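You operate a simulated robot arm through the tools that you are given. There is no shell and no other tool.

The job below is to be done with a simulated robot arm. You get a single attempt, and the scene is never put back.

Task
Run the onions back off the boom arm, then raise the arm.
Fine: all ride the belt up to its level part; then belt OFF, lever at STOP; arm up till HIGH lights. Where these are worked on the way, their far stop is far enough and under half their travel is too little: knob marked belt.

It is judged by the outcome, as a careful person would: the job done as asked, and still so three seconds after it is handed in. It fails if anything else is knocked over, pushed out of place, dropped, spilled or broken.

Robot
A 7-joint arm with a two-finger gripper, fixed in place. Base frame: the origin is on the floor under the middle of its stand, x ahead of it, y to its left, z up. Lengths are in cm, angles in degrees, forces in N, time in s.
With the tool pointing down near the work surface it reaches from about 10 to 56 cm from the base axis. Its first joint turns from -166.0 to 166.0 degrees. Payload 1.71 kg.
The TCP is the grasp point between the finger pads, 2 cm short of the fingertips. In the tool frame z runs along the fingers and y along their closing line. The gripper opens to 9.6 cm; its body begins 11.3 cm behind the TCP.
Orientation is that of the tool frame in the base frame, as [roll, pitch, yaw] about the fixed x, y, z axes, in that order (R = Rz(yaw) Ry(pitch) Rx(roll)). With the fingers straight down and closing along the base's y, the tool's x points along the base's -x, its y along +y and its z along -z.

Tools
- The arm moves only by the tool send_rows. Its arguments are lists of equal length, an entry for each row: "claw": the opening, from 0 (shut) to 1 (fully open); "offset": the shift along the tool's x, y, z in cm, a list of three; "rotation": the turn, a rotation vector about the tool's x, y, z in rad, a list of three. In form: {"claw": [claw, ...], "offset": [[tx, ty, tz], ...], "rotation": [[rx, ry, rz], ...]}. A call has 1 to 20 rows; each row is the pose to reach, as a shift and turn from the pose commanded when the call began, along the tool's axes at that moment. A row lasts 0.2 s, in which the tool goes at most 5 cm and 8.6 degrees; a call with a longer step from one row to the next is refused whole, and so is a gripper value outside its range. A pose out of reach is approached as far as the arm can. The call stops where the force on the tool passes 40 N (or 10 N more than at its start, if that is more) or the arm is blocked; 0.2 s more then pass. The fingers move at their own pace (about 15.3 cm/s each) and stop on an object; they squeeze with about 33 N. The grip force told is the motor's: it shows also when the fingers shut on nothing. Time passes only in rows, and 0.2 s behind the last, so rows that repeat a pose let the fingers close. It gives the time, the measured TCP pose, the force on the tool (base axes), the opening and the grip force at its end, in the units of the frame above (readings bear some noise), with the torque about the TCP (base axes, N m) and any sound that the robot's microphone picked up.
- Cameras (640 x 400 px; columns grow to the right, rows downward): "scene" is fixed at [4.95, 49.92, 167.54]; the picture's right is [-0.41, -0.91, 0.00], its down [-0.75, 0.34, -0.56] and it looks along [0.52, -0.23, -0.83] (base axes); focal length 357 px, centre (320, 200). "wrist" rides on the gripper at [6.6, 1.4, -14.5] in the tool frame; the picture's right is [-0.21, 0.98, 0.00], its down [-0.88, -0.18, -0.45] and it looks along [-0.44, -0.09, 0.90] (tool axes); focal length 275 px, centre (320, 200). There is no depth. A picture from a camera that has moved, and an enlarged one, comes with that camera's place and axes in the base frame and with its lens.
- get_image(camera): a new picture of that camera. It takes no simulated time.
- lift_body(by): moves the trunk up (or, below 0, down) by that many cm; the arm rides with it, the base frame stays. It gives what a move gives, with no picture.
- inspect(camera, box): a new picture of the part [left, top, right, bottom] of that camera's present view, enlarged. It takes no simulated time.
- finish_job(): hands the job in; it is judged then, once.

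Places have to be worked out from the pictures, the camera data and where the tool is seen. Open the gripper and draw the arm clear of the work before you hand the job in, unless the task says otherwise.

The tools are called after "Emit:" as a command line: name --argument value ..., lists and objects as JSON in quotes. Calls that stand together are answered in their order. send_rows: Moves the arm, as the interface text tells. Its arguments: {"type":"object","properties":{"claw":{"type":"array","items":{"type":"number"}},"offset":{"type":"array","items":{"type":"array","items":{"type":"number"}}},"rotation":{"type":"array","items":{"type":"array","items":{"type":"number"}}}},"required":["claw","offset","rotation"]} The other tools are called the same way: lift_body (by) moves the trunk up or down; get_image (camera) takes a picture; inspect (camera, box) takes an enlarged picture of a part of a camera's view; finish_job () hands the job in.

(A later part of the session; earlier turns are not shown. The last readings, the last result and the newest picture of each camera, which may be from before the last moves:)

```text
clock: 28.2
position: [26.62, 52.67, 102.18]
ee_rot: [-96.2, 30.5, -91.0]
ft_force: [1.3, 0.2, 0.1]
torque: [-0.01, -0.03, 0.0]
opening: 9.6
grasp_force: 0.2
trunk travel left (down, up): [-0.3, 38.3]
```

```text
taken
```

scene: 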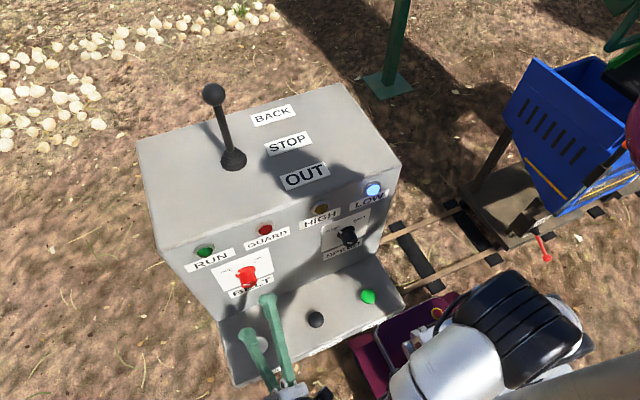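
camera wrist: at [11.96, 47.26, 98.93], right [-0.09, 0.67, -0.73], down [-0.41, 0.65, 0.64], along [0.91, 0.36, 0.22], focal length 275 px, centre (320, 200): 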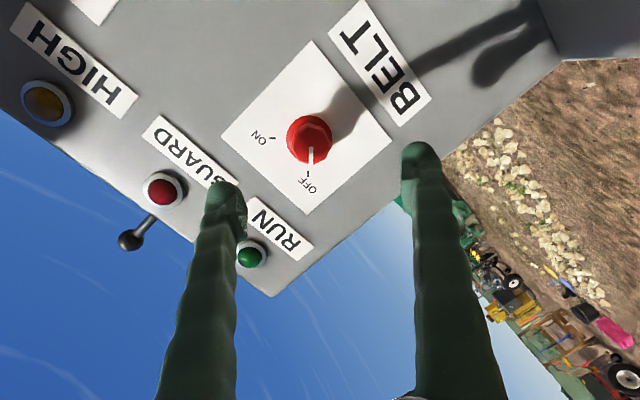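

The measured pose is ~1.5 cm off from my intention; I'll hold for a moment to see whether it settles.

Emit:
send_rows --claw '[1, 1, 1]' --offset '[[0, 0, 0], [0, 0, 0], [0, 0, 0]]' --rotation '[[0, 0, 0], [0, 0, 0], [0, 0, 0]]'

```text
clock: 29.0
position: [26.48, 52.72, 102.24]
ee_rot: [-96.3, 30.6, -91.1]
ft_force: [-0.1, -0.4, -0.1]
torque: [0.02, 0.04, 0.0]
opening: 9.6
grasp_force: 0.1
trunk travel left (down, up): [-0.3, 38.3]
```

It's steady there. I'll advance toward the knob in two steps, correcting laterally (target TCP ≈ (34,51.7,101.6)).

Emit:
send_rows --claw '[1, 1, 1]' --offset '[[0.52, -0.37, 2.2], [1.04, -0.74, 4.4], [1.04, -0.74, 4.4]]' --rotation '[[0, 0, 0], [0, 0, 0], [0, 0, 0]]'

Emit:
get_image --camera "wrist"

```text
clock: 29.8
position: [30.86, 51.34, 101.94]
ee_rot: [-96.2, 30.5, -91.0]
ft_force: [0.2, -0.3, 0.1]
torque: [-0.03, -0.03, 0.03]
opening: 9.6
grasp_force: 0.1
trunk travel left (down, up): [-0.3, 38.3]
```

```text
taken
camera wrist: at [16.3, 45.92, 98.68], right [-0.09, 0.67, -0.73], down [-0.41, 0.65, 0.64], along [0.91, 0.36, 0.22], focal length 275 px, centre (320, 200)
```

wrist: 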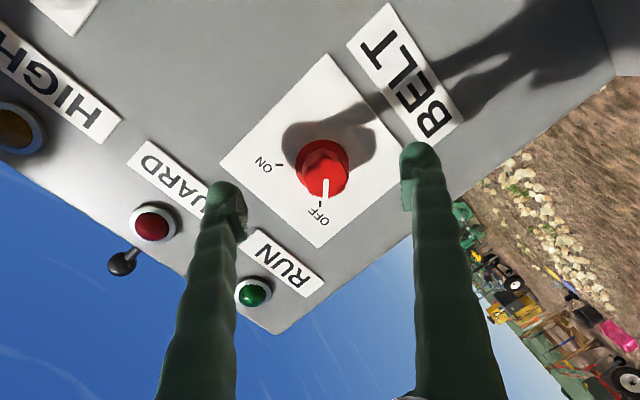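

Alignment is good (knob face ≈ (33.9,51.4,101.3)). I advance the last 3 cm and close on the knob.

Emit:
send_rows --claw '[1, 1, 1]' --offset '[[0.05, 0.1, 1.6], [0.1, 0.15, 3.2], [0.1, 0.15, 3.2]]' --rotation '[[0, 0, 0], [0, 0, 0], [0, 0, 0]]'

Emit:
get_image --camera "wrist"

Emit:
inspect --camera "scene" --box '[180, 220, 340, 340]'

```text
clock: 30.6
position: [34.08, 51.45, 101.52]
ee_rot: [-96.2, 30.5, -91.1]
ft_force: [-0.4, 0.3, 0.9]
torque: [0.0, -0.01, -0.01]
opening: 9.6
grasp_force: 0.1
trunk travel left (down, up): [-0.3, 38.3]
```

```text
taken
camera wrist: at [19.53, 45.97, 98.32], right [-0.09, 0.67, -0.73], down [-0.41, 0.65, 0.64], along [0.91, 0.36, 0.22], focal length 275 px, centre (320, 200)
```

wrist: 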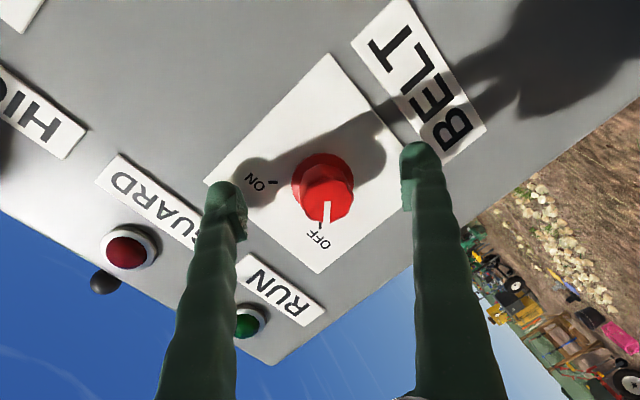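

```text
3.33 times, centred on (260, 280) of scene
camera zoom: at [4.95, 49.92, 167.54], right [-0.41, -0.91, 0.0], down [-0.75, 0.34, -0.56], along [0.52, -0.23, -0.83], focal length 1190 px, centre (520, -67)
```

zoom: 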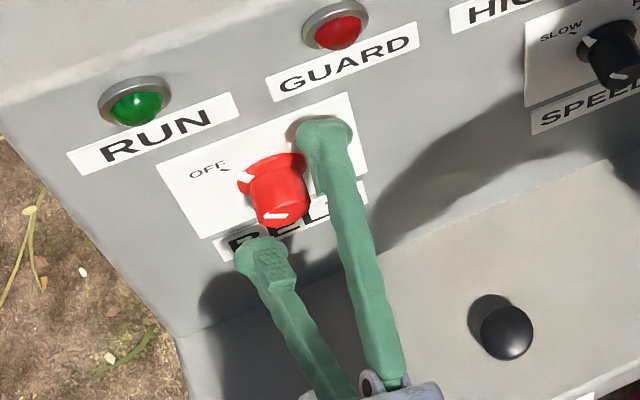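

The fingers straddle the knob and it is centred. Closing the gripper on it.

Emit:
send_rows --claw '[0.5, 0, 0, 0]' --offset '[[0, 0, 0], [0, 0, 0], [0, 0, 0], [0, 0, 0]]' --rotation '[[0, 0, 0], [0, 0, 0], [0, 0, 0], [0, 0, 0]]'

Emit:
get_image --camera "wrist"

Emit:
inspect --camera "scene" --box '[180, 220, 340, 340]'

```text
clock: 31.6
position: [34.01, 51.47, 101.51]
ee_rot: [-96.3, 30.3, -91.2]
ft_force: [-1.9, 2.8, -13.8]
torque: [-0.1, -0.61, -0.03]
opening: 3.06
grasp_force: 35.1
trunk travel left (down, up): [-0.3, 38.3]
```

```text
taken
camera wrist: at [19.48, 46.05, 98.2], right [-0.1, 0.67, -0.74], down [-0.41, 0.65, 0.64], along [0.91, 0.36, 0.21], focal length 275 px, centre (320, 200)
```

wrist: 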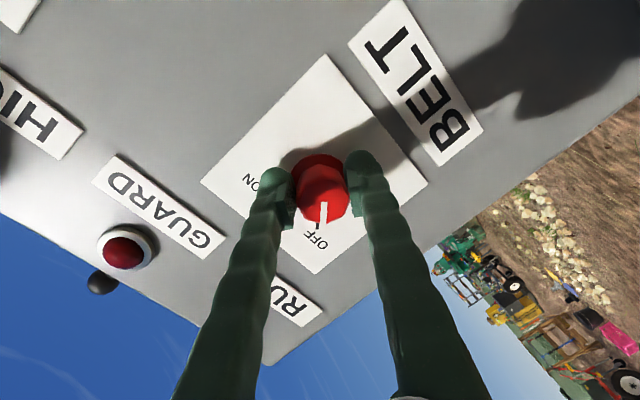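

```text
3.33 times, centred on (260, 280) of scene
camera zoom: at [4.95, 49.92, 167.54], right [-0.41, -0.91, 0.0], down [-0.75, 0.34, -0.56], along [0.52, -0.23, -0.83], focal length 1190 px, centre (520, -67)
```

zoom: 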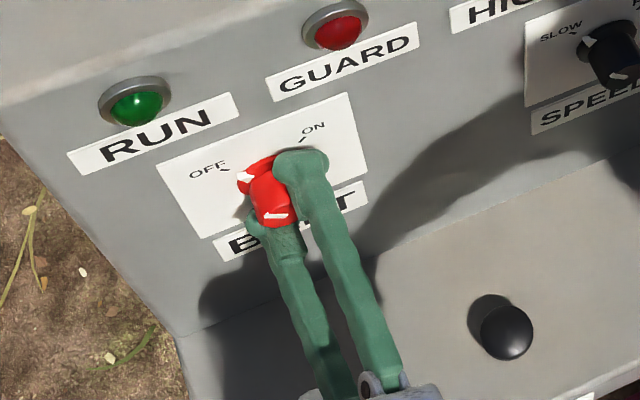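

Gripped (3.06 cm, 35 N), with a small side load along the closing line. I'll ease that by a slight shift and start turning clockwise (+ about tool z) in small steps.

Emit:
send_rows --claw '[0, 0, 0, 0, 0]' --offset '[[0, 0.2, 0], [0, 0.2, 0], [0, 0.2, 0], [0, 0.2, 0], [0, 0.2, 0]]' --rotation '[[0, 0, 0], [0, 0, 0.1], [0, 0, 0.2], [0, 0, 0.3], [0, 0, 0.3]]'

Emit:
get_image --camera "wrist"

```text
clock: 32.8
position: [34.04, 51.68, 101.26]
ee_rot: [-98.0, 47.6, -94.0]
ft_force: [-8.3, -6.0, -14.9]
torque: [-0.03, -0.41, -0.35]
opening: 3.05
grasp_force: 35.1
trunk travel left (down, up): [-0.3, 38.3]
```

```text
taken
camera wrist: at [19.29, 47.75, 96.83], right [-0.08, 0.86, -0.5], down [-0.39, 0.44, 0.81], along [0.92, 0.26, 0.3], focal length 275 px, centre (320, 200)
```

wrist: 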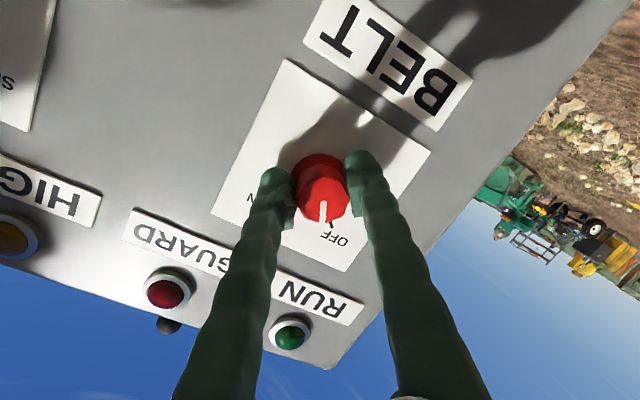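

The knob is turning with the tool. I continue the turn, with a small shift to relieve the side load.

Emit:
send_rows --claw '[0, 0, 0, 0, 0, 0, 0, 0]' --offset '[[0.26, 0.1, -0.08], [0.26, 0.1, -0.08], [0.26, 0.1, -0.08], [0.26, 0.1, -0.08], [0.26, 0.1, -0.08], [0.26, 0.1, -0.08], [0.26, 0.1, -0.08], [0.26, 0.1, -0.08]]' --rotation '[[0, 0, 0.1], [0, 0, 0.23], [0, 0, 0.36], [0, 0, 0.49], [0, 0, 0.62], [0, 0, 0.75], [0, 0, 0.85], [0, 0, 0.85]]'

Emit:
get_image --camera "wrist"

```text
clock: 34.5
position: [32.86, 51.95, 101.67]
ee_rot: [123.2, 82.1, 125.6]
ft_force: [28.0, 20.3, -5.7]
torque: [-0.01, 0.1, 0.06]
opening: 3.05
grasp_force: 34.9
trunk travel left (down, up): [-0.3, 38.3]
stopped in row 8: the force on the tool passed its limit at 41 N (the readings are from after the stop); the commanded pose is now the measured one
```

```text
taken
camera wrist: at [17.76, 53.39, 96.29], right [-0.02, 0.95, 0.32], down [-0.37, -0.3, 0.88], along [0.93, -0.1, 0.35], focal length 275 px, centre (320, 200)
```

wrist: 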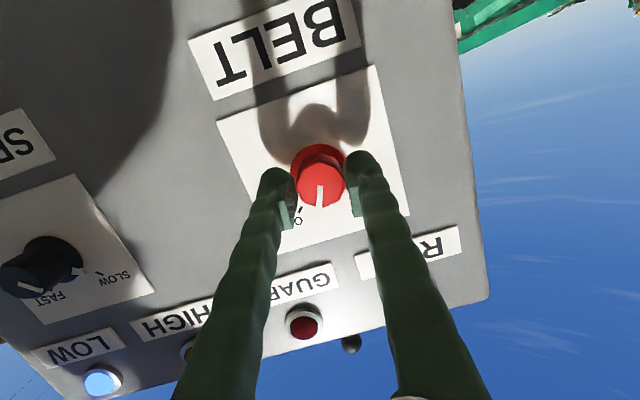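

The knob has turned about 66°, but a side/pull load built up as the TCP drifted back (x=32.9). I'll ease the tool in the direction of the force before going on.

Emit:
send_rows --claw '[0, 0, 0]' --offset '[[0, 0.14, 0.3], [0, 0.28, 0.6], [0, 0.28, 0.6]]' --rotation '[[0, 0, 0], [0, 0, 0], [0, 0, 0]]'

Emit:
inspect --camera "scene" --box '[180, 220, 340, 340]'

```text
clock: 35.3
position: [32.62, 51.86, 101.53]
ee_rot: [123.2, 82.0, 125.5]
ft_force: [-12.1, -10.3, -9.5]
torque: [-0.02, 0.18, -0.29]
opening: 3.0
grasp_force: 35.0
trunk travel left (down, up): [-0.3, 38.3]
```

```text
3.33 times, centred on (260, 280) of scene
camera zoom: at [4.95, 49.92, 167.54], right [-0.41, -0.91, 0.0], down [-0.75, 0.34, -0.56], along [0.52, -0.23, -0.83], focal length 1190 px, centre (520, -67)
```

zoom: 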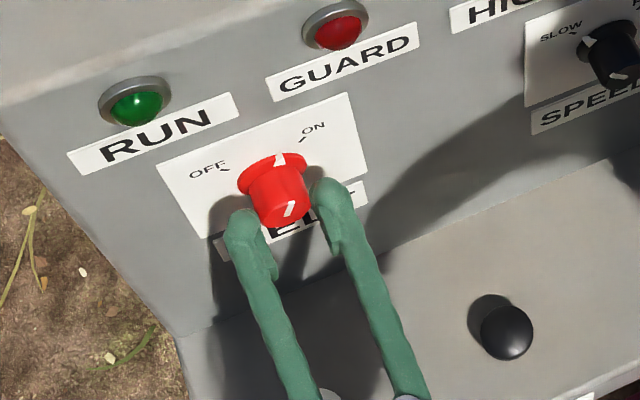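

The pointer is just past the top. The fingers have slid to the knob's front, so I'll open, move in deeper, and re-grip.

Emit:
send_rows --claw '[0.7, 0.7, 0.7]' --offset '[[0, 0, 0], [0, 0, 0], [0, 0, 0]]' --rotation '[[0, 0, 0], [0, 0, 0], [0, 0, 0]]'

Emit:
get_image --camera "wrist"

Emit:
inspect --camera "scene" --box '[180, 220, 340, 340]'

```text
clock: 36.1
position: [32.89, 52.07, 101.63]
ee_rot: [122.1, 82.2, 124.4]
ft_force: [0.4, -0.1, 0.2]
torque: [-0.01, 0.01, 0.0]
opening: 6.72
grasp_force: 0.1
trunk travel left (down, up): [-0.3, 38.3]
```

```text
taken
camera wrist: at [17.95, 53.49, 96.38], right [-0.02, 0.95, 0.32], down [-0.37, -0.3, 0.88], along [0.93, -0.1, 0.35], focal length 275 px, centre (320, 200)
```

wrist: 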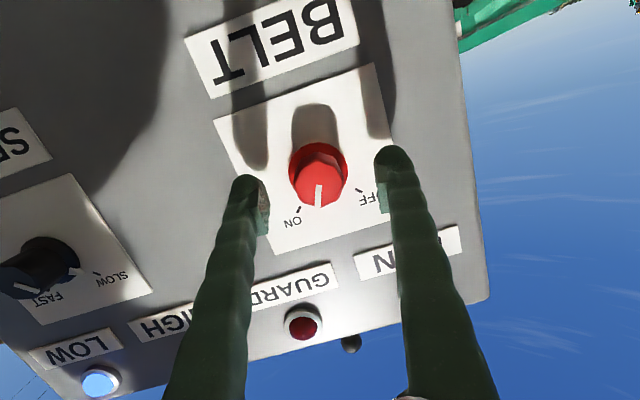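

```text
3.33 times, centred on (260, 280) of scene
camera zoom: at [4.95, 49.92, 167.54], right [-0.41, -0.91, 0.0], down [-0.75, 0.34, -0.56], along [0.52, -0.23, -0.83], focal length 1190 px, centre (520, -67)
```

zoom: 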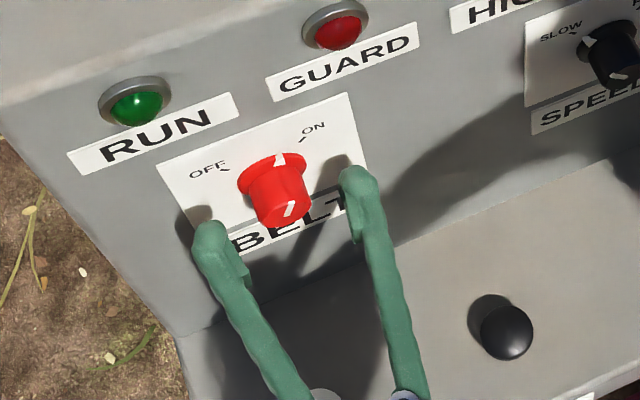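

Knob stayed put; its centre is at about (52.0,101.6), matching the TCP. With fingers open I rotate back −55° around the knob and move in, to take a second stroke in the known-good range.

Emit:
send_rows --claw '[0.9, 0.9, 0.9, 0.9, 0.9, 0.9, 0.9, 0.9, 0.9]' --offset '[[0, -0.1, 0], [0, -0.1, 0], [0, -0.1, 0], [0, -0.1, 0], [0, -0.1, 0], [0, -0.1, 0], [0, -0.1, 0], [0, -0.1, 0], [0, -0.1, 0]]' --rotation '[[0, 0, -0.12], [0, 0, -0.24], [0, 0, -0.36], [0, 0, -0.48], [0, 0, -0.6], [0, 0, -0.72], [0, 0, -0.84], [0, 0, -0.96], [0, 0, -0.96]]'

Emit:
get_image --camera "wrist"

```text
clock: 38.1
position: [33.05, 51.97, 101.74]
ee_rot: [-95.6, 41.5, -91.3]
ft_force: [-0.2, 0.5, -0.3]
torque: [0.02, -0.01, 0.03]
opening: 8.65
grasp_force: 0.1
trunk travel left (down, up): [-0.3, 38.3]
```

```text
taken
camera wrist: at [18.36, 47.38, 97.41], right [-0.08, 0.8, -0.59], down [-0.41, 0.52, 0.75], along [0.91, 0.3, 0.29], focal length 275 px, centre (320, 200)
```

wrist: 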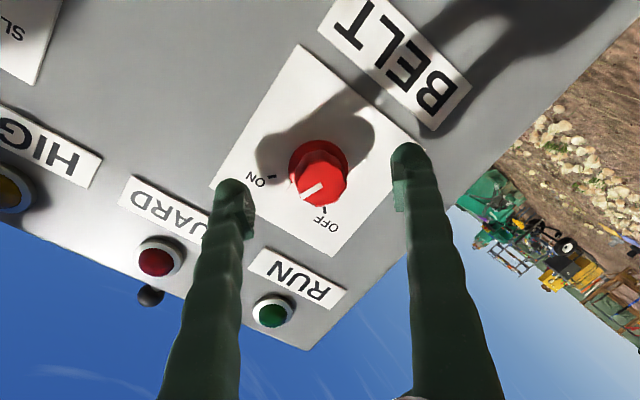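

Good: position held while rotating back. Move in 1.1 cm and close again.

Emit:
send_rows --claw '[0.9, 0.9, 0.4, 0, 0, 0]' --offset '[[0.05, 0.05, 0.6], [0.1, 0.1, 1.1], [0.1, 0.1, 1.1], [0.1, 0.1, 1.1], [0.1, 0.1, 1.1], [0.1, 0.1, 1.1]]' --rotation '[[0, 0, 0], [0, 0, 0], [0, 0, 0], [0, 0, 0], [0, 0, 0], [0, 0, 0]]'

```text
clock: 39.5
position: [34.01, 51.94, 101.59]
ee_rot: [-95.6, 41.6, -91.2]
ft_force: [0.3, -3.6, 4.5]
torque: [-0.01, -0.23, -0.51]
opening: 3.11
grasp_force: 35.3
trunk travel left (down, up): [-0.3, 38.3]
```

Clean grip with low side loads. Turning clockwise again.

Emit:
send_rows --claw '[0, 0, 0, 0, 0]' --offset '[[0, 0, 0.05], [0, 0, 0.1], [0, 0, 0.15], [0, 0, 0.2], [0, 0, 0.2]]' --rotation '[[0, 0, 0.12], [0, 0, 0.24], [0, 0, 0.36], [0, 0, 0.48], [0, 0, 0.48]]'

Emit:
inspect --camera "scene" --box '[180, 220, 340, 340]'

```text
clock: 40.7
position: [34.06, 51.92, 101.68]
ee_rot: [-101.7, 69.0, -98.5]
ft_force: [-8.6, -4.9, 6.2]
torque: [-0.44, -0.2, -0.44]
opening: 3.07
grasp_force: 34.4
trunk travel left (down, up): [-0.3, 38.3]
```

```text
3.33 times, centred on (260, 280) of scene
camera zoom: at [4.95, 49.92, 167.54], right [-0.41, -0.91, 0.0], down [-0.75, 0.34, -0.56], along [0.52, -0.23, -0.83], focal length 1190 px, centre (520, -67)
```

zoom: 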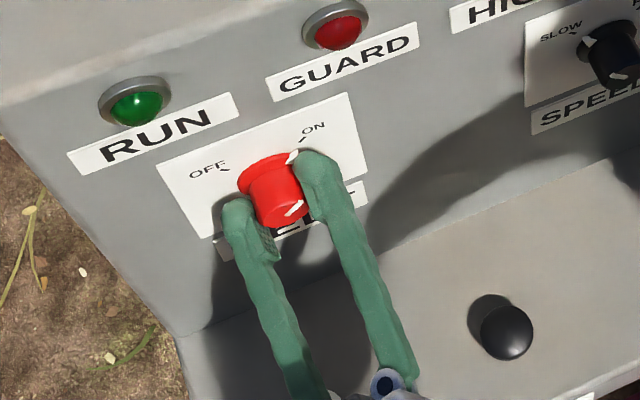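

Pointer is approaching the ON tick. Continue the turn to the stop.

Emit:
send_rows --claw '[0, 0, 0, 0, 0, 0]' --offset '[[0, 0, 0.05], [0, 0, 0.05], [0, 0, 0.05], [0, 0, 0.05], [0, 0, 0.05], [0, 0, 0.05]]' --rotation '[[0, 0, 0.11], [0, 0, 0.22], [0, 0, 0.33], [0, 0, 0.44], [0, 0, 0.5], [0, 0, 0.5]]'

Emit:
inspect --camera "scene" --box '[180, 180, 400, 340]'

Emit:
get_image --camera "wrist"

```text
clock: 42.1
position: [34.21, 51.9, 101.57]
ee_rot: [118.0, 81.1, 120.1]
ft_force: [-6.5, 1.7, 1.3]
torque: [-0.46, 0.02, -0.15]
opening: 3.07
grasp_force: 35.3
trunk travel left (down, up): [-0.3, 38.3]
```

```text
2.50 times, centred on (290, 260) of scene
camera zoom: at [4.95, 49.92, 167.54], right [-0.41, -0.91, 0.0], down [-0.75, 0.34, -0.56], along [0.52, -0.23, -0.83], focal length 892 px, centre (395, 50)
```

zoom: 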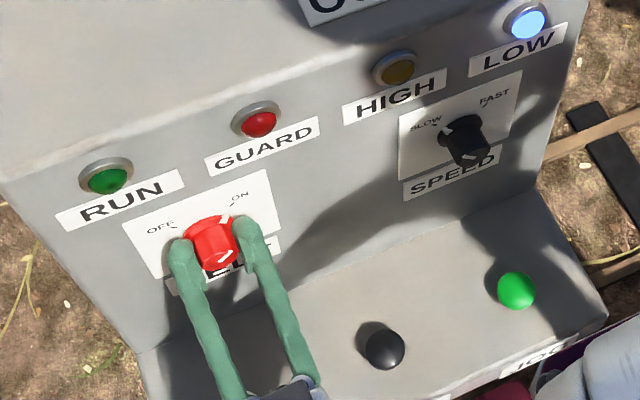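

```text
taken
camera wrist: at [19.3, 53.57, 96.24], right [-0.02, 0.94, 0.34], down [-0.37, -0.32, 0.87], along [0.93, -0.11, 0.35], focal length 275 px, centre (320, 200)
```

wrist: 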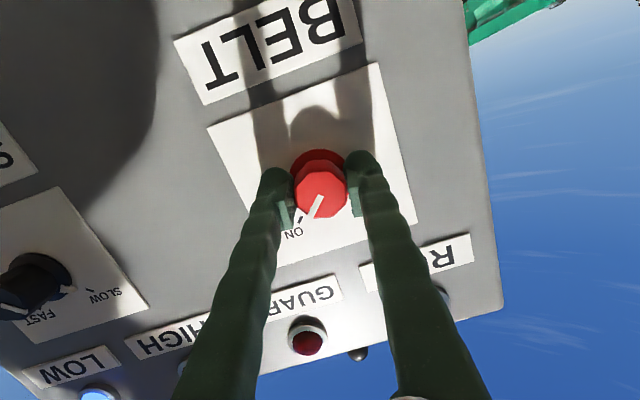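

The indicator looks close to the ON tick; I zoom in to confirm.

Emit:
inspect --camera "scene" --box '[210, 240, 290, 300]'

Emit:
inspect --camera "wrist" --box '[240, 130, 400, 250]'

```text
6.67 times, centred on (250, 270) of scene
camera zoom: at [4.95, 49.92, 167.54], right [-0.41, -0.91, 0.0], down [-0.75, 0.34, -0.56], along [0.52, -0.23, -0.83], focal length 2380 px, centre (787, -267)
```

zoom: 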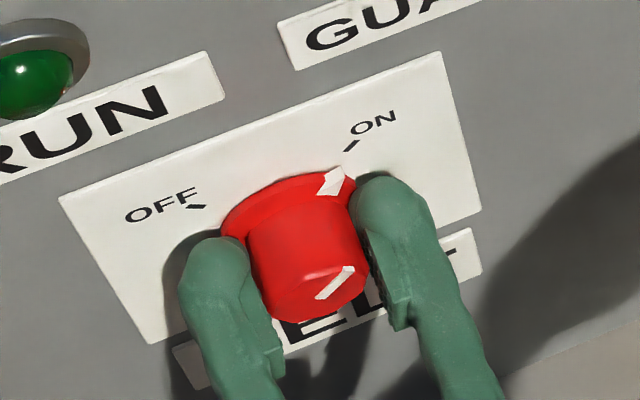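

```text
3.33 times, centred on (320, 190) of wrist
camera zoom: at [19.3, 53.57, 96.24], right [-0.02, 0.94, 0.34], down [-0.37, -0.32, 0.87], along [0.93, -0.11, 0.35], focal length 918 px, centre (320, 233)
```

zoom: 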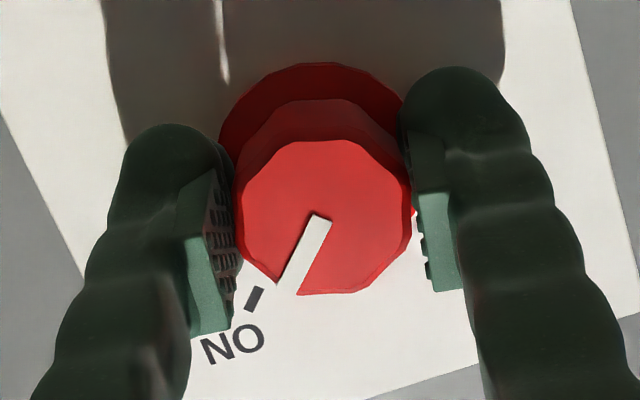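

The knob points at the ON tick. I release and back away from it.

Emit:
send_rows --claw '[0.8, 0.8, 0.8, 0.8, 0.8]' --offset '[[0, 0, 0], [0, 0, 0], [0, 0, -3.5], [0, 0, -7], [0, 0, -7]]' --rotation '[[0, 0, 0], [0, 0, 0], [0, 0, 0], [0, 0, 0], [0, 0, 0]]'

Emit:
get_image --camera "scene"

Emit:
inspect --camera "scene" --box '[180, 220, 300, 310]'

Emit:
get_image --camera "wrist"

```text
clock: 43.3
position: [27.46, 51.8, 101.96]
ee_rot: [118.3, 81.1, 120.3]
ft_force: [0.0, -0.1, 0.0]
torque: [-0.01, -0.03, -0.03]
opening: 7.68
grasp_force: 0.0
trunk travel left (down, up): [-0.3, 38.3]
```

```text
taken
```

scene: 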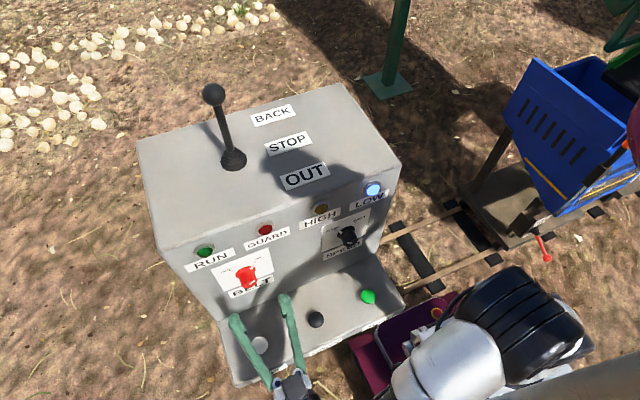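

```text
4.44 times, centred on (240, 265) of scene
camera zoom: at [4.95, 49.92, 167.54], right [-0.41, -0.91, 0.0], down [-0.75, 0.34, -0.56], along [0.52, -0.23, -0.83], focal length 1587 px, centre (676, -89)
```

zoom: 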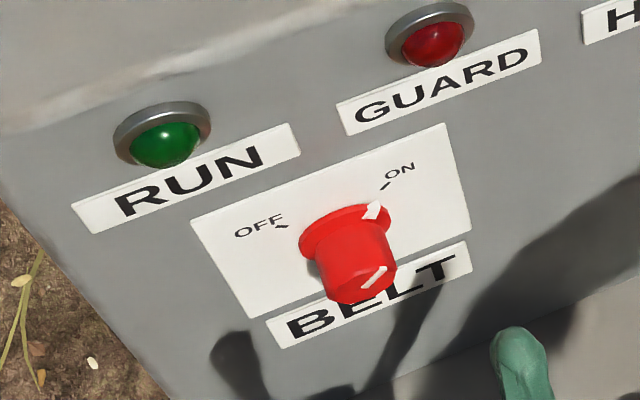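

```text
taken
camera wrist: at [12.47, 53.46, 96.64], right [-0.02, 0.94, 0.34], down [-0.37, -0.32, 0.87], along [0.93, -0.11, 0.35], focal length 275 px, centre (320, 200)
```

wrist: 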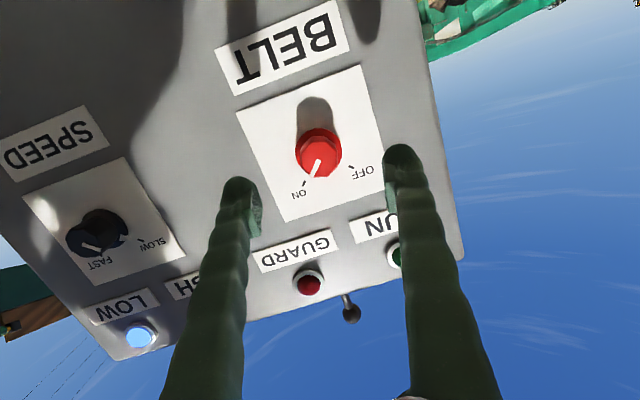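

Belt knob is confirmed at ON; RUN not lit since the lever is at STOP. Next is the lever: raise the trunk 28 cm so the horizontal tool is level with the lever ball.

Emit:
lift_body --by 28

Emit:
send_rows --claw '[1, 1, 1, 1, 1, 1]' --offset '[[-2.5, 0, 0.5], [-4, -0.5, 4], [-5, -1, 8], [-5.65, -1.6, 11], [-5.65, -2.01, 13.75], [-5.65, -2.01, 13.75]]' --rotation '[[0.076, -0.01, 0.006], [0.152, -0.021, 0.011], [0.228, -0.031, 0.017], [0.303, -0.042, 0.022], [0.379, -0.052, 0.028], [0.379, -0.052, 0.028]]'

Emit:
get_image --camera "wrist"

Emit:
get_image --camera "scene"

```text
clock: 46.1
position: [27.48, 51.81, 129.74]
ee_rot: [118.4, 81.2, 120.7]
ft_force: [-0.4, 0.5, 0.8]
torque: [-0.01, 0.01, -0.01]
opening: 7.66
grasp_force: 0.0
trunk travel left (down, up): [-28.3, 10.3]
```

```text
clock: 47.5
position: [41.47, 49.75, 134.26]
ee_rot: [118.1, 81.0, 98.4]
ft_force: [-0.5, 0.5, -0.8]
torque: [-0.02, 0.02, -0.01]
opening: 9.6
grasp_force: 0.1
trunk travel left (down, up): [-28.3, 10.3]
```

```text
taken
camera wrist: at [28.11, 56.84, 128.96], right [0.34, 0.88, 0.34], down [-0.46, -0.16, 0.87], along [0.82, -0.45, 0.35], focal length 275 px, centre (320, 200)
```

wrist: 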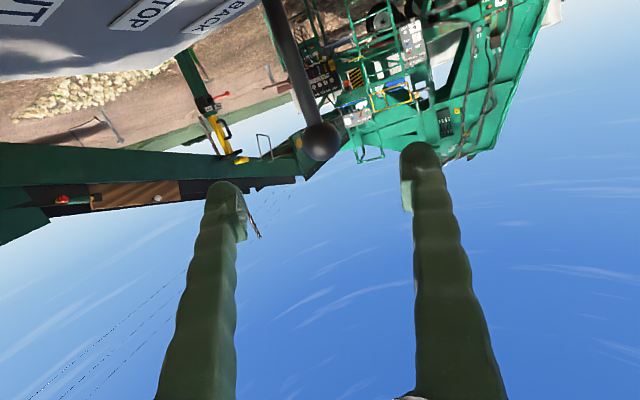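

```text
taken
```

scene: 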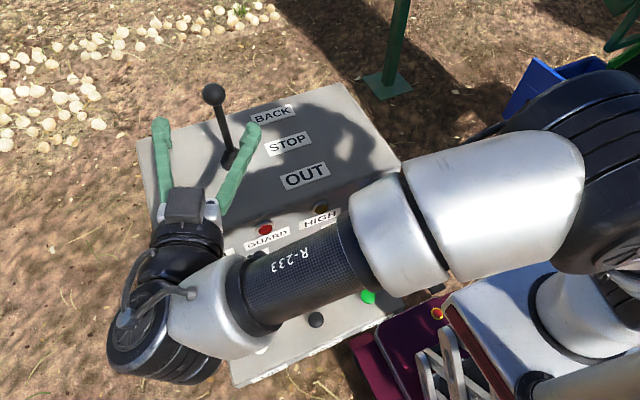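

The pose is well aligned with the lever ball (≈8 cm ahead along the tool axis). I advance around the ball and look again.

Emit:
send_rows --claw '[1, 1, 1, 1]' --offset '[[0.1, 0.02, 3], [0.2, 0.05, 6], [0.31, 0.07, 8.2], [0.31, 0.07, 8.2]]' --rotation '[[0, 0, 0], [0, 0, 0], [0, 0, 0], [0, 0, 0]]'

Emit:
get_image --camera "wrist"

Emit:
inspect --camera "scene" --box '[120, 50, 360, 210]'

```text
clock: 48.5
position: [49.4, 47.02, 133.01]
ee_rot: [118.2, 81.1, 98.7]
ft_force: [0.0, -0.4, 0.0]
torque: [0.0, 0.02, 0.0]
opening: 9.59
grasp_force: 0.1
trunk travel left (down, up): [-28.3, 10.3]
```

```text
taken
camera wrist: at [36.18, 54.16, 127.79], right [0.34, 0.88, 0.34], down [-0.46, -0.16, 0.87], along [0.82, -0.45, 0.35], focal length 275 px, centre (320, 200)
```

wrist: 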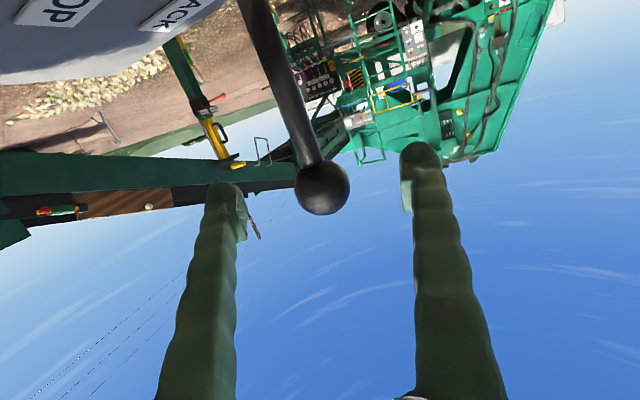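

```text
2.50 times, centred on (240, 130) of scene
camera zoom: at [4.95, 49.92, 167.54], right [-0.41, -0.91, 0.0], down [-0.75, 0.34, -0.56], along [0.52, -0.23, -0.83], focal length 892 px, centre (520, 375)
```

zoom: 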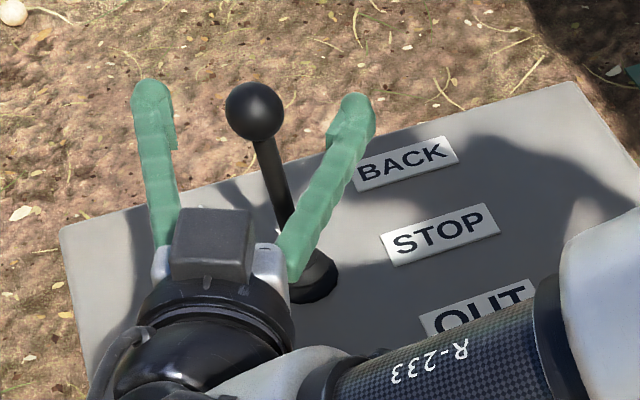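

The ball sits right at the grasp point between the fingers. Closing on it.

Emit:
send_rows --claw '[0.5, 0, 0, 0]' --offset '[[0, 0, 0], [0, 0, 0], [0, 0, 0], [0, 0, 0]]' --rotation '[[0, 0, 0], [0, 0, 0], [0, 0, 0], [0, 0, 0]]'

Emit:
inspect --camera "scene" --box '[120, 50, 360, 210]'

```text
clock: 49.5
position: [49.33, 47.01, 133.05]
ee_rot: [118.3, 81.1, 98.5]
ft_force: [1.2, 7.4, 4.8]
torque: [0.04, -0.03, 0.13]
opening: 3.02
grasp_force: 34.8
trunk travel left (down, up): [-28.3, 10.3]
```

```text
2.50 times, centred on (240, 130) of scene
camera zoom: at [4.95, 49.92, 167.54], right [-0.41, -0.91, 0.0], down [-0.75, 0.34, -0.56], along [0.52, -0.23, -0.83], focal length 892 px, centre (520, 375)
```

zoom: 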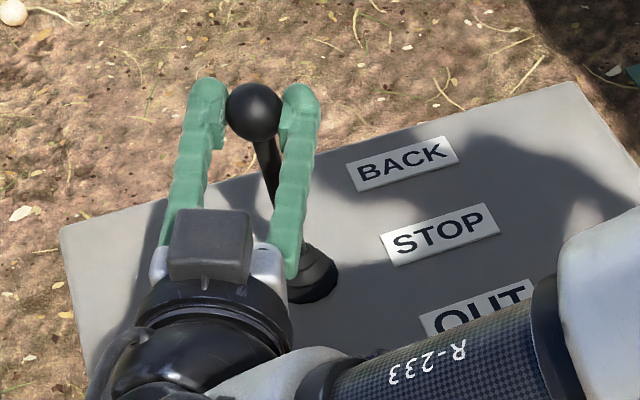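

Firm hold on the ball. I push it toward BACK (+x) along its arc, 4 cm first.

Emit:
send_rows --claw '[0, 0, 0]' --offset '[[0.083, 0.659, 1.891], [0.4, 1.286, 3.8], [0.4, 1.286, 3.8]]' --rotation '[[0, 0, 0], [0, 0, 0], [0, 0, 0]]'

Emit:
get_image --camera "scene"

Emit:
get_image --camera "wrist"

```text
clock: 50.4
position: [53.6, 47.09, 132.63]
ee_rot: [119.2, 81.1, 99.5]
ft_force: [-1.2, 2.6, -7.2]
torque: [0.07, -0.02, -0.03]
opening: 3.0
grasp_force: 34.9
trunk travel left (down, up): [-28.3, 10.3]
```

```text
taken
```

scene: 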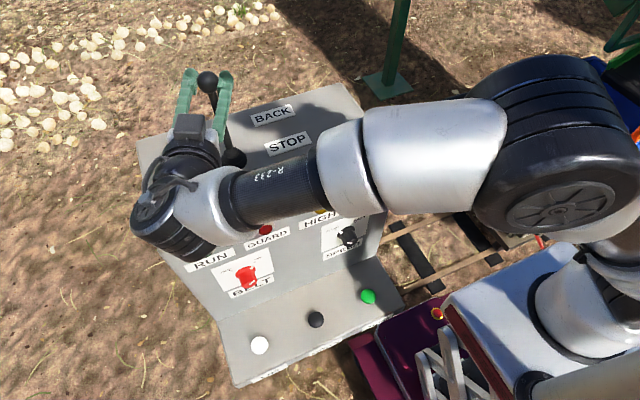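

```text
taken
camera wrist: at [40.29, 54.19, 127.31], right [0.34, 0.88, 0.33], down [-0.46, -0.16, 0.87], along [0.82, -0.45, 0.35], focal length 275 px, centre (320, 200)
```

wrist: 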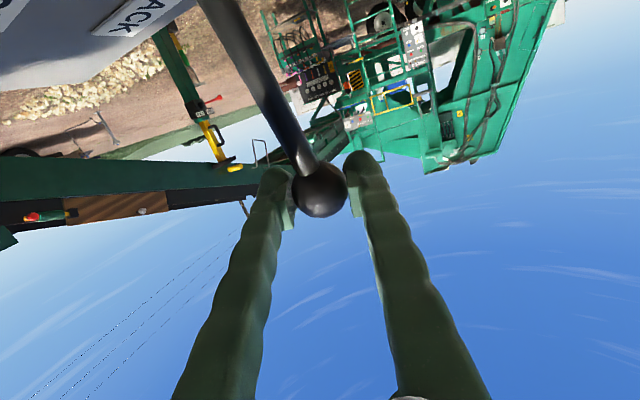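

Lever at about 15° with little resistance and no sound yet. I continue the push toward BACK.

Emit:
send_rows --claw '[0, 0, 0]' --offset '[[0.4, 0.35, 0.95], [0.83, 0.68, 1.9], [0.83, 0.68, 1.9]]' --rotation '[[0, 0, 0], [0, 0, 0], [0, 0, 0]]'

Emit:
inspect --camera "scene" --box '[130, 40, 410, 300]'

Emit:
get_image --camera "wrist"

```text
clock: 51.1
position: [55.62, 47.08, 132.08]
ee_rot: [117.5, 81.1, 97.6]
ft_force: [-3.4, -3.6, 1.7]
torque: [0.18, 0.72, 0.01]
opening: 3.02
grasp_force: 35.4
trunk travel left (down, up): [-28.3, 10.3]
```

```text
1.54 times, centred on (270, 170) of scene
camera zoom: at [4.95, 49.92, 167.54], right [-0.41, -0.91, 0.0], down [-0.75, 0.34, -0.56], along [0.52, -0.23, -0.83], focal length 549 px, centre (397, 246)
```

zoom: 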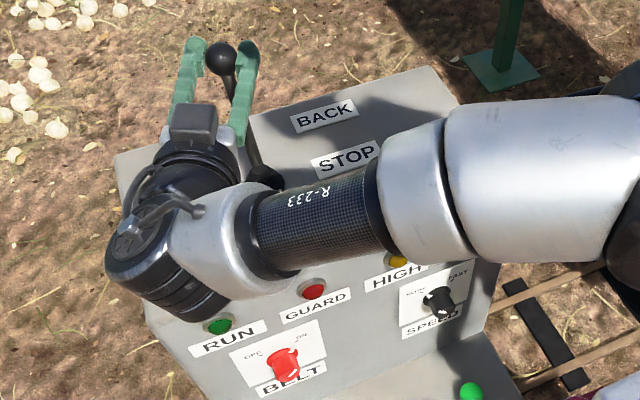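

```text
taken
camera wrist: at [42.34, 54.19, 126.73], right [0.34, 0.88, 0.34], down [-0.46, -0.16, 0.87], along [0.82, -0.45, 0.35], focal length 275 px, centre (320, 200)
```

wrist: 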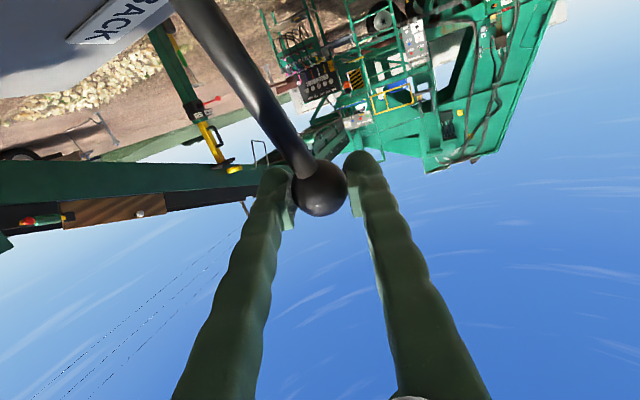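

I check the RUN light closely.

Emit:
inspect --camera "scene" --box '[190, 210, 330, 300]'

```text
4.44 times, centred on (260, 255) of scene
camera zoom: at [4.95, 49.92, 167.54], right [-0.41, -0.91, 0.0], down [-0.75, 0.34, -0.56], along [0.52, -0.23, -0.83], focal length 1587 px, centre (587, -44)
```

zoom: 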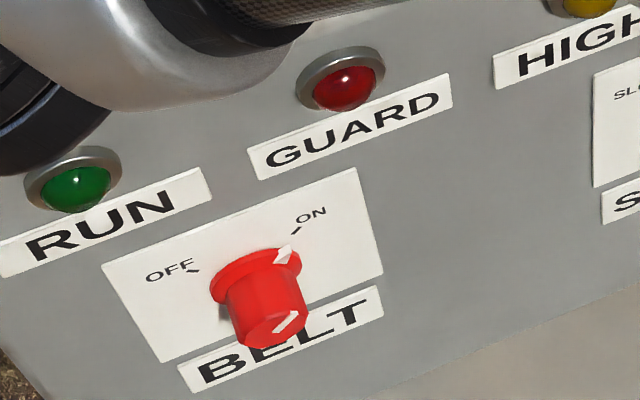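

RUN isn't lit yet, so the lever may not be fully at BACK. I push a further ~1.5 cm and watch the force.

Emit:
send_rows --claw '[0, 0, 0]' --offset '[[0.3, 0.2, 0.75], [0.6, 0.42, 1.5], [0.6, 0.42, 1.5]]' --rotation '[[0, 0, 0], [0, 0, 0], [0, 0, 0]]'

Emit:
inspect --camera "scene" --box '[130, 40, 410, 300]'

Emit:
get_image --camera "wrist"

```text
clock: 52.0
position: [56.09, 46.95, 131.81]
ee_rot: [115.0, 81.1, 95.3]
ft_force: [-5.7, 0.4, 13.7]
torque: [-0.05, 0.17, -0.17]
opening: 3.02
grasp_force: 35.1
trunk travel left (down, up): [-28.3, 10.3]
```

```text
1.54 times, centred on (270, 170) of scene
camera zoom: at [4.95, 49.92, 167.54], right [-0.41, -0.91, 0.0], down [-0.75, 0.34, -0.56], along [0.52, -0.23, -0.83], focal length 549 px, centre (397, 246)
```

zoom: 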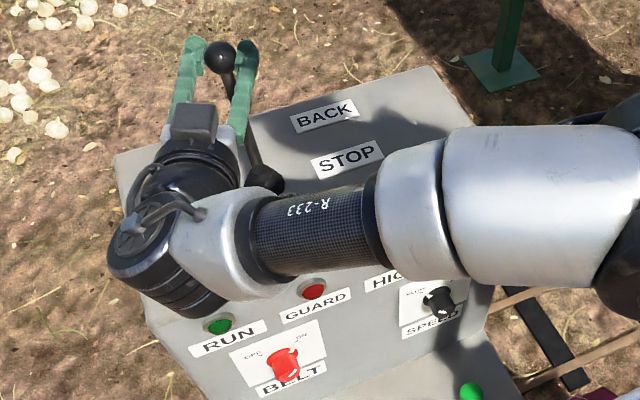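

```text
taken
camera wrist: at [42.96, 54.16, 126.34], right [0.33, 0.88, 0.34], down [-0.47, -0.16, 0.87], along [0.82, -0.45, 0.36], focal length 275 px, centre (320, 200)
```

wrist: 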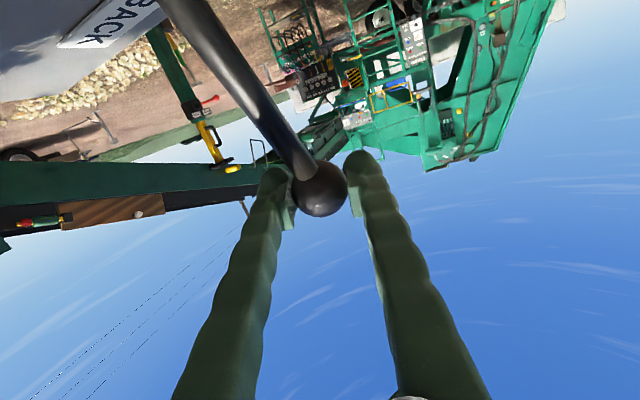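

The lever seems to be at its end stop (~25°), yet RUN looks dark. I zoom on the lights and the boom for any sign of motion.

Emit:
inspect --camera "scene" --box '[190, 210, 330, 300]'

Emit:
inspect --camera "wrist" --box '[0, 120, 300, 260]'

```text
4.44 times, centred on (260, 255) of scene
camera zoom: at [4.95, 49.92, 167.54], right [-0.41, -0.91, 0.0], down [-0.75, 0.34, -0.56], along [0.52, -0.23, -0.83], focal length 1587 px, centre (587, -44)
```

zoom: 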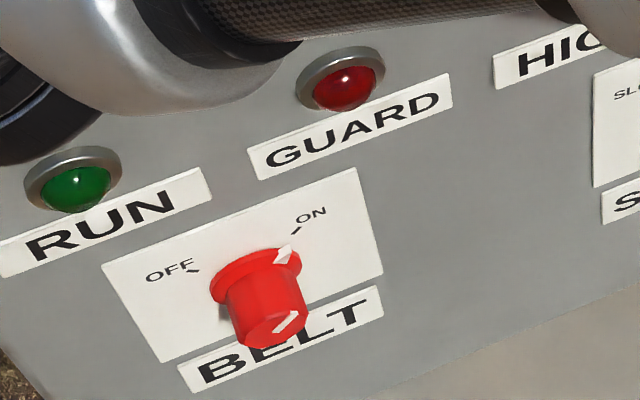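

```text
2.13 times, centred on (150, 190) of wrist
camera zoom: at [42.96, 54.16, 126.34], right [0.33, 0.88, 0.34], down [-0.47, -0.16, 0.87], along [0.82, -0.45, 0.36], focal length 587 px, centre (683, 221)
```

zoom: 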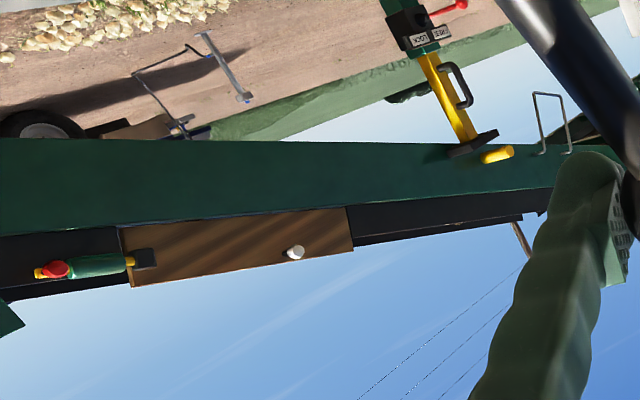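

Force is modest, so the lever may not be at its stop yet (I was pressing down on it rather than along its arc). I push further along +x without pressing down.

Emit:
send_rows --claw '[0, 0, 0, 0]' --offset '[[-0.08, 0.26, 0.7], [-0.12, 0.52, 1.4], [-0.12, 0.78, 2.1], [-0.12, 0.78, 2.1]]' --rotation '[[0, 0, 0], [0, 0, 0], [0, 0, 0], [0, 0, 0]]'

Emit:
inspect --camera "scene" --box '[130, 40, 410, 300]'

```text
clock: 52.6
position: [58.34, 46.42, 131.05]
ee_rot: [121.4, 80.7, 100.8]
ft_force: [-56.3, -44.5, 4.2]
torque: [0.21, 0.07, -0.41]
opening: 3.34
grasp_force: 35.1
trunk travel left (down, up): [-28.3, 10.3]
stopped in row 3: the force on the tool passed its limit at 47 N (the readings are from after the stop); the commanded pose is now the measured one
```

```text
1.54 times, centred on (270, 170) of scene
camera zoom: at [4.95, 49.92, 167.54], right [-0.41, -0.91, 0.0], down [-0.75, 0.34, -0.56], along [0.52, -0.23, -0.83], focal length 549 px, centre (397, 246)
```

zoom: 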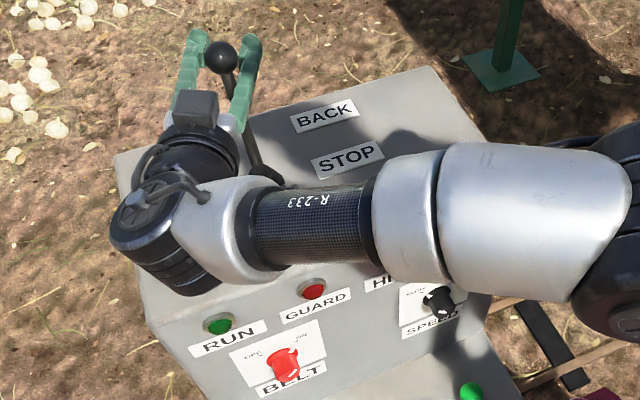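

The force spiked: the ball didn't move further, so the lever is firmly at its BACK stop. I back off 2 cm along the tool axis to relieve the load.

Emit:
send_rows --claw '[0, 0, 0]' --offset '[[-0.2, 0, -1.0], [-0.4, 0, -2.0], [-0.4, 0, -2.0]]' --rotation '[[0, 0, 0], [0, 0, 0], [0, 0, 0]]'

Emit:
get_image --camera "wrist"

Emit:
inspect --camera "scene" --box '[130, 40, 410, 300]'

```text
clock: 53.4
position: [58.52, 46.33, 130.84]
ee_rot: [126.0, 80.6, 104.9]
ft_force: [-24.2, -64.6, 1.6]
torque: [0.29, 0.16, 1.46]
opening: 3.17
grasp_force: 35.1
trunk travel left (down, up): [-28.3, 10.3]
```

```text
taken
camera wrist: at [45.38, 53.71, 125.88], right [0.37, 0.87, 0.33], down [-0.44, -0.15, 0.88], along [0.82, -0.47, 0.33], focal length 275 px, centre (320, 200)
```

wrist: 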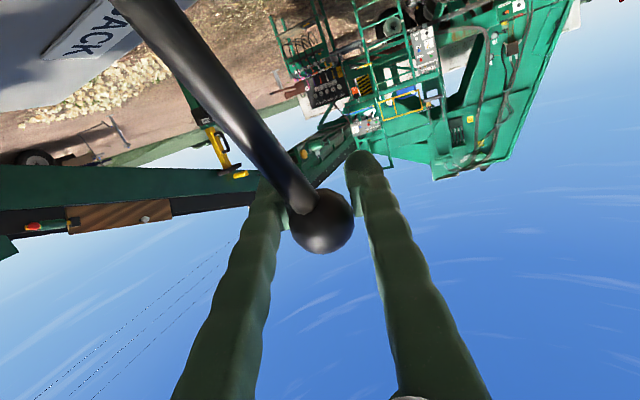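

```text
1.54 times, centred on (270, 170) of scene
camera zoom: at [4.95, 49.92, 167.54], right [-0.41, -0.91, 0.0], down [-0.75, 0.34, -0.56], along [0.52, -0.23, -0.83], focal length 549 px, centre (397, 246)
```

zoom: 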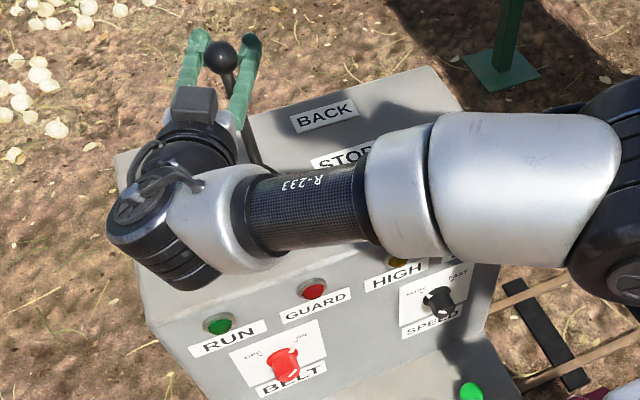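

The load is still high sideways (−65 N in y). I ease the commanded pose toward the force before releasing.

Emit:
send_rows --claw '[0, 0, 0]' --offset '[[-0.05, -0.45, -0.1], [-0.1, -0.9, -0.2], [-0.1, -0.9, -0.2]]' --rotation '[[0, 0, 0], [0, 0, 0], [0, 0, 0]]'

```text
clock: 54.2
position: [57.29, 46.31, 131.27]
ee_rot: [123.0, 80.8, 102.6]
ft_force: [13.5, -27.1, 15.6]
torque: [0.13, -0.31, 0.6]
opening: 3.19
grasp_force: 35.1
trunk travel left (down, up): [-28.3, 10.3]
```

Load is reduced. I now release the ball and see whether the lever stays at BACK.

Emit:
send_rows --claw '[1, 1, 1]' --offset '[[0, 0, 0], [0, 0, 0], [0, 0, 0]]' --rotation '[[0, 0, 0], [0, 0, 0], [0, 0, 0]]'

Emit:
get_image --camera "wrist"

Emit:
get_image --camera "scene"

```text
clock: 55.0
position: [57.27, 46.93, 130.77]
ee_rot: [125.3, 80.8, 105.3]
ft_force: [0.2, 0.1, -0.4]
torque: [0.02, 0.01, 0.02]
opening: 9.59
grasp_force: 0.0
trunk travel left (down, up): [-28.3, 10.3]
```

```text
taken
camera wrist: at [43.82, 54.08, 125.8], right [0.35, 0.88, 0.33], down [-0.44, -0.16, 0.88], along [0.83, -0.45, 0.33], focal length 275 px, centre (320, 200)
```

wrist: 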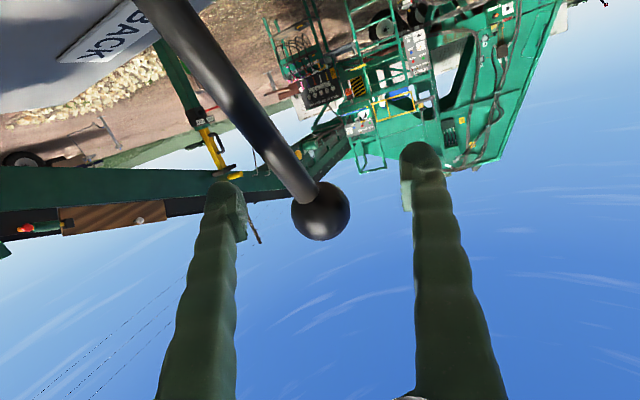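

```text
taken
```

scene: 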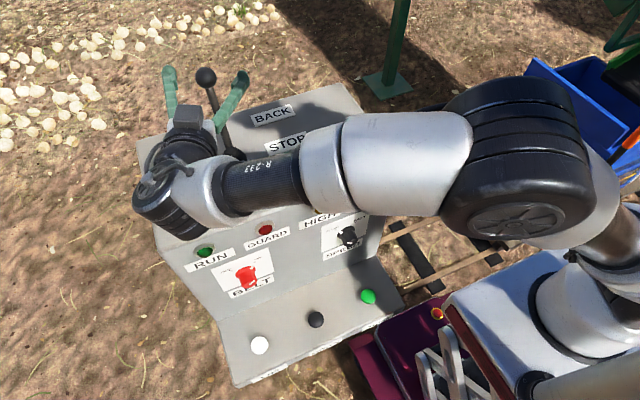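

The lever stays at BACK on its own (ball ≈ (56.6,47,131.6)). I retreat from it and raise the trunk, then go look at the belt.

Emit:
send_rows --claw '[1, 1, 1, 1]' --offset '[[0, 0, -4], [0, 0, -8], [0, 0, -10], [0, 0, -10]]' --rotation '[[0, 0, 0], [0, 0, 0], [0, 0, 0], [0, 0, 0]]'

Emit:
lift_body --by 10

Emit:
get_image --camera "scene"

Emit:
get_image --camera "wrist"

```text
clock: 56.0
position: [47.8, 50.45, 131.55]
ee_rot: [125.5, 81.0, 105.4]
ft_force: [-1.2, -0.1, 0.0]
torque: [0.0, -0.04, -0.02]
opening: 9.6
grasp_force: 0.2
trunk travel left (down, up): [-28.3, 10.3]
```

```text
clock: 57.3
position: [47.95, 50.48, 141.67]
ee_rot: [125.4, 80.8, 105.2]
ft_force: [0.1, -0.3, 0.8]
torque: [-0.02, -0.02, 0.01]
opening: 9.57
grasp_force: 0.0
trunk travel left (down, up): [-38.3, 0.3]
```

```text
taken
```

scene: 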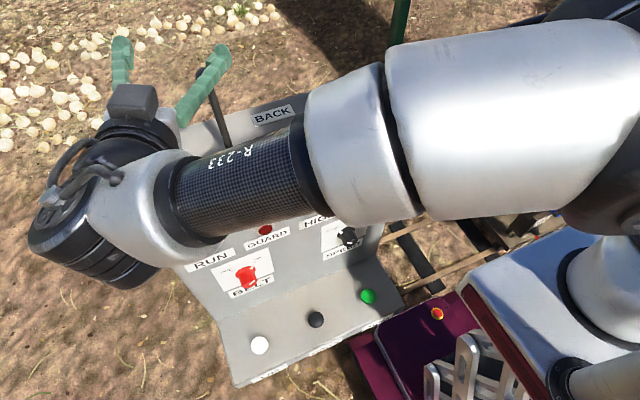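

```text
taken
camera wrist: at [34.47, 57.57, 136.67], right [0.35, 0.88, 0.33], down [-0.44, -0.16, 0.88], along [0.83, -0.45, 0.34], focal length 275 px, centre (320, 200)
```

wrist: 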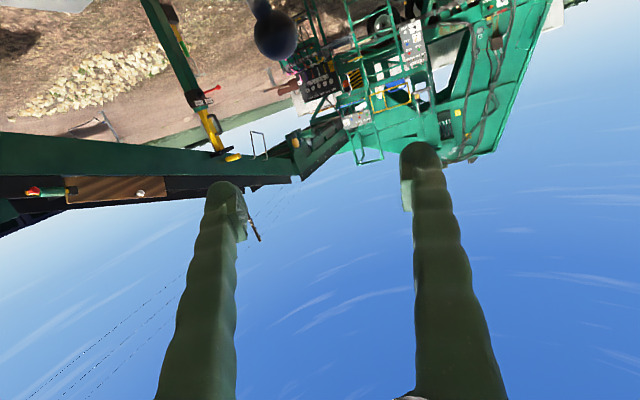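

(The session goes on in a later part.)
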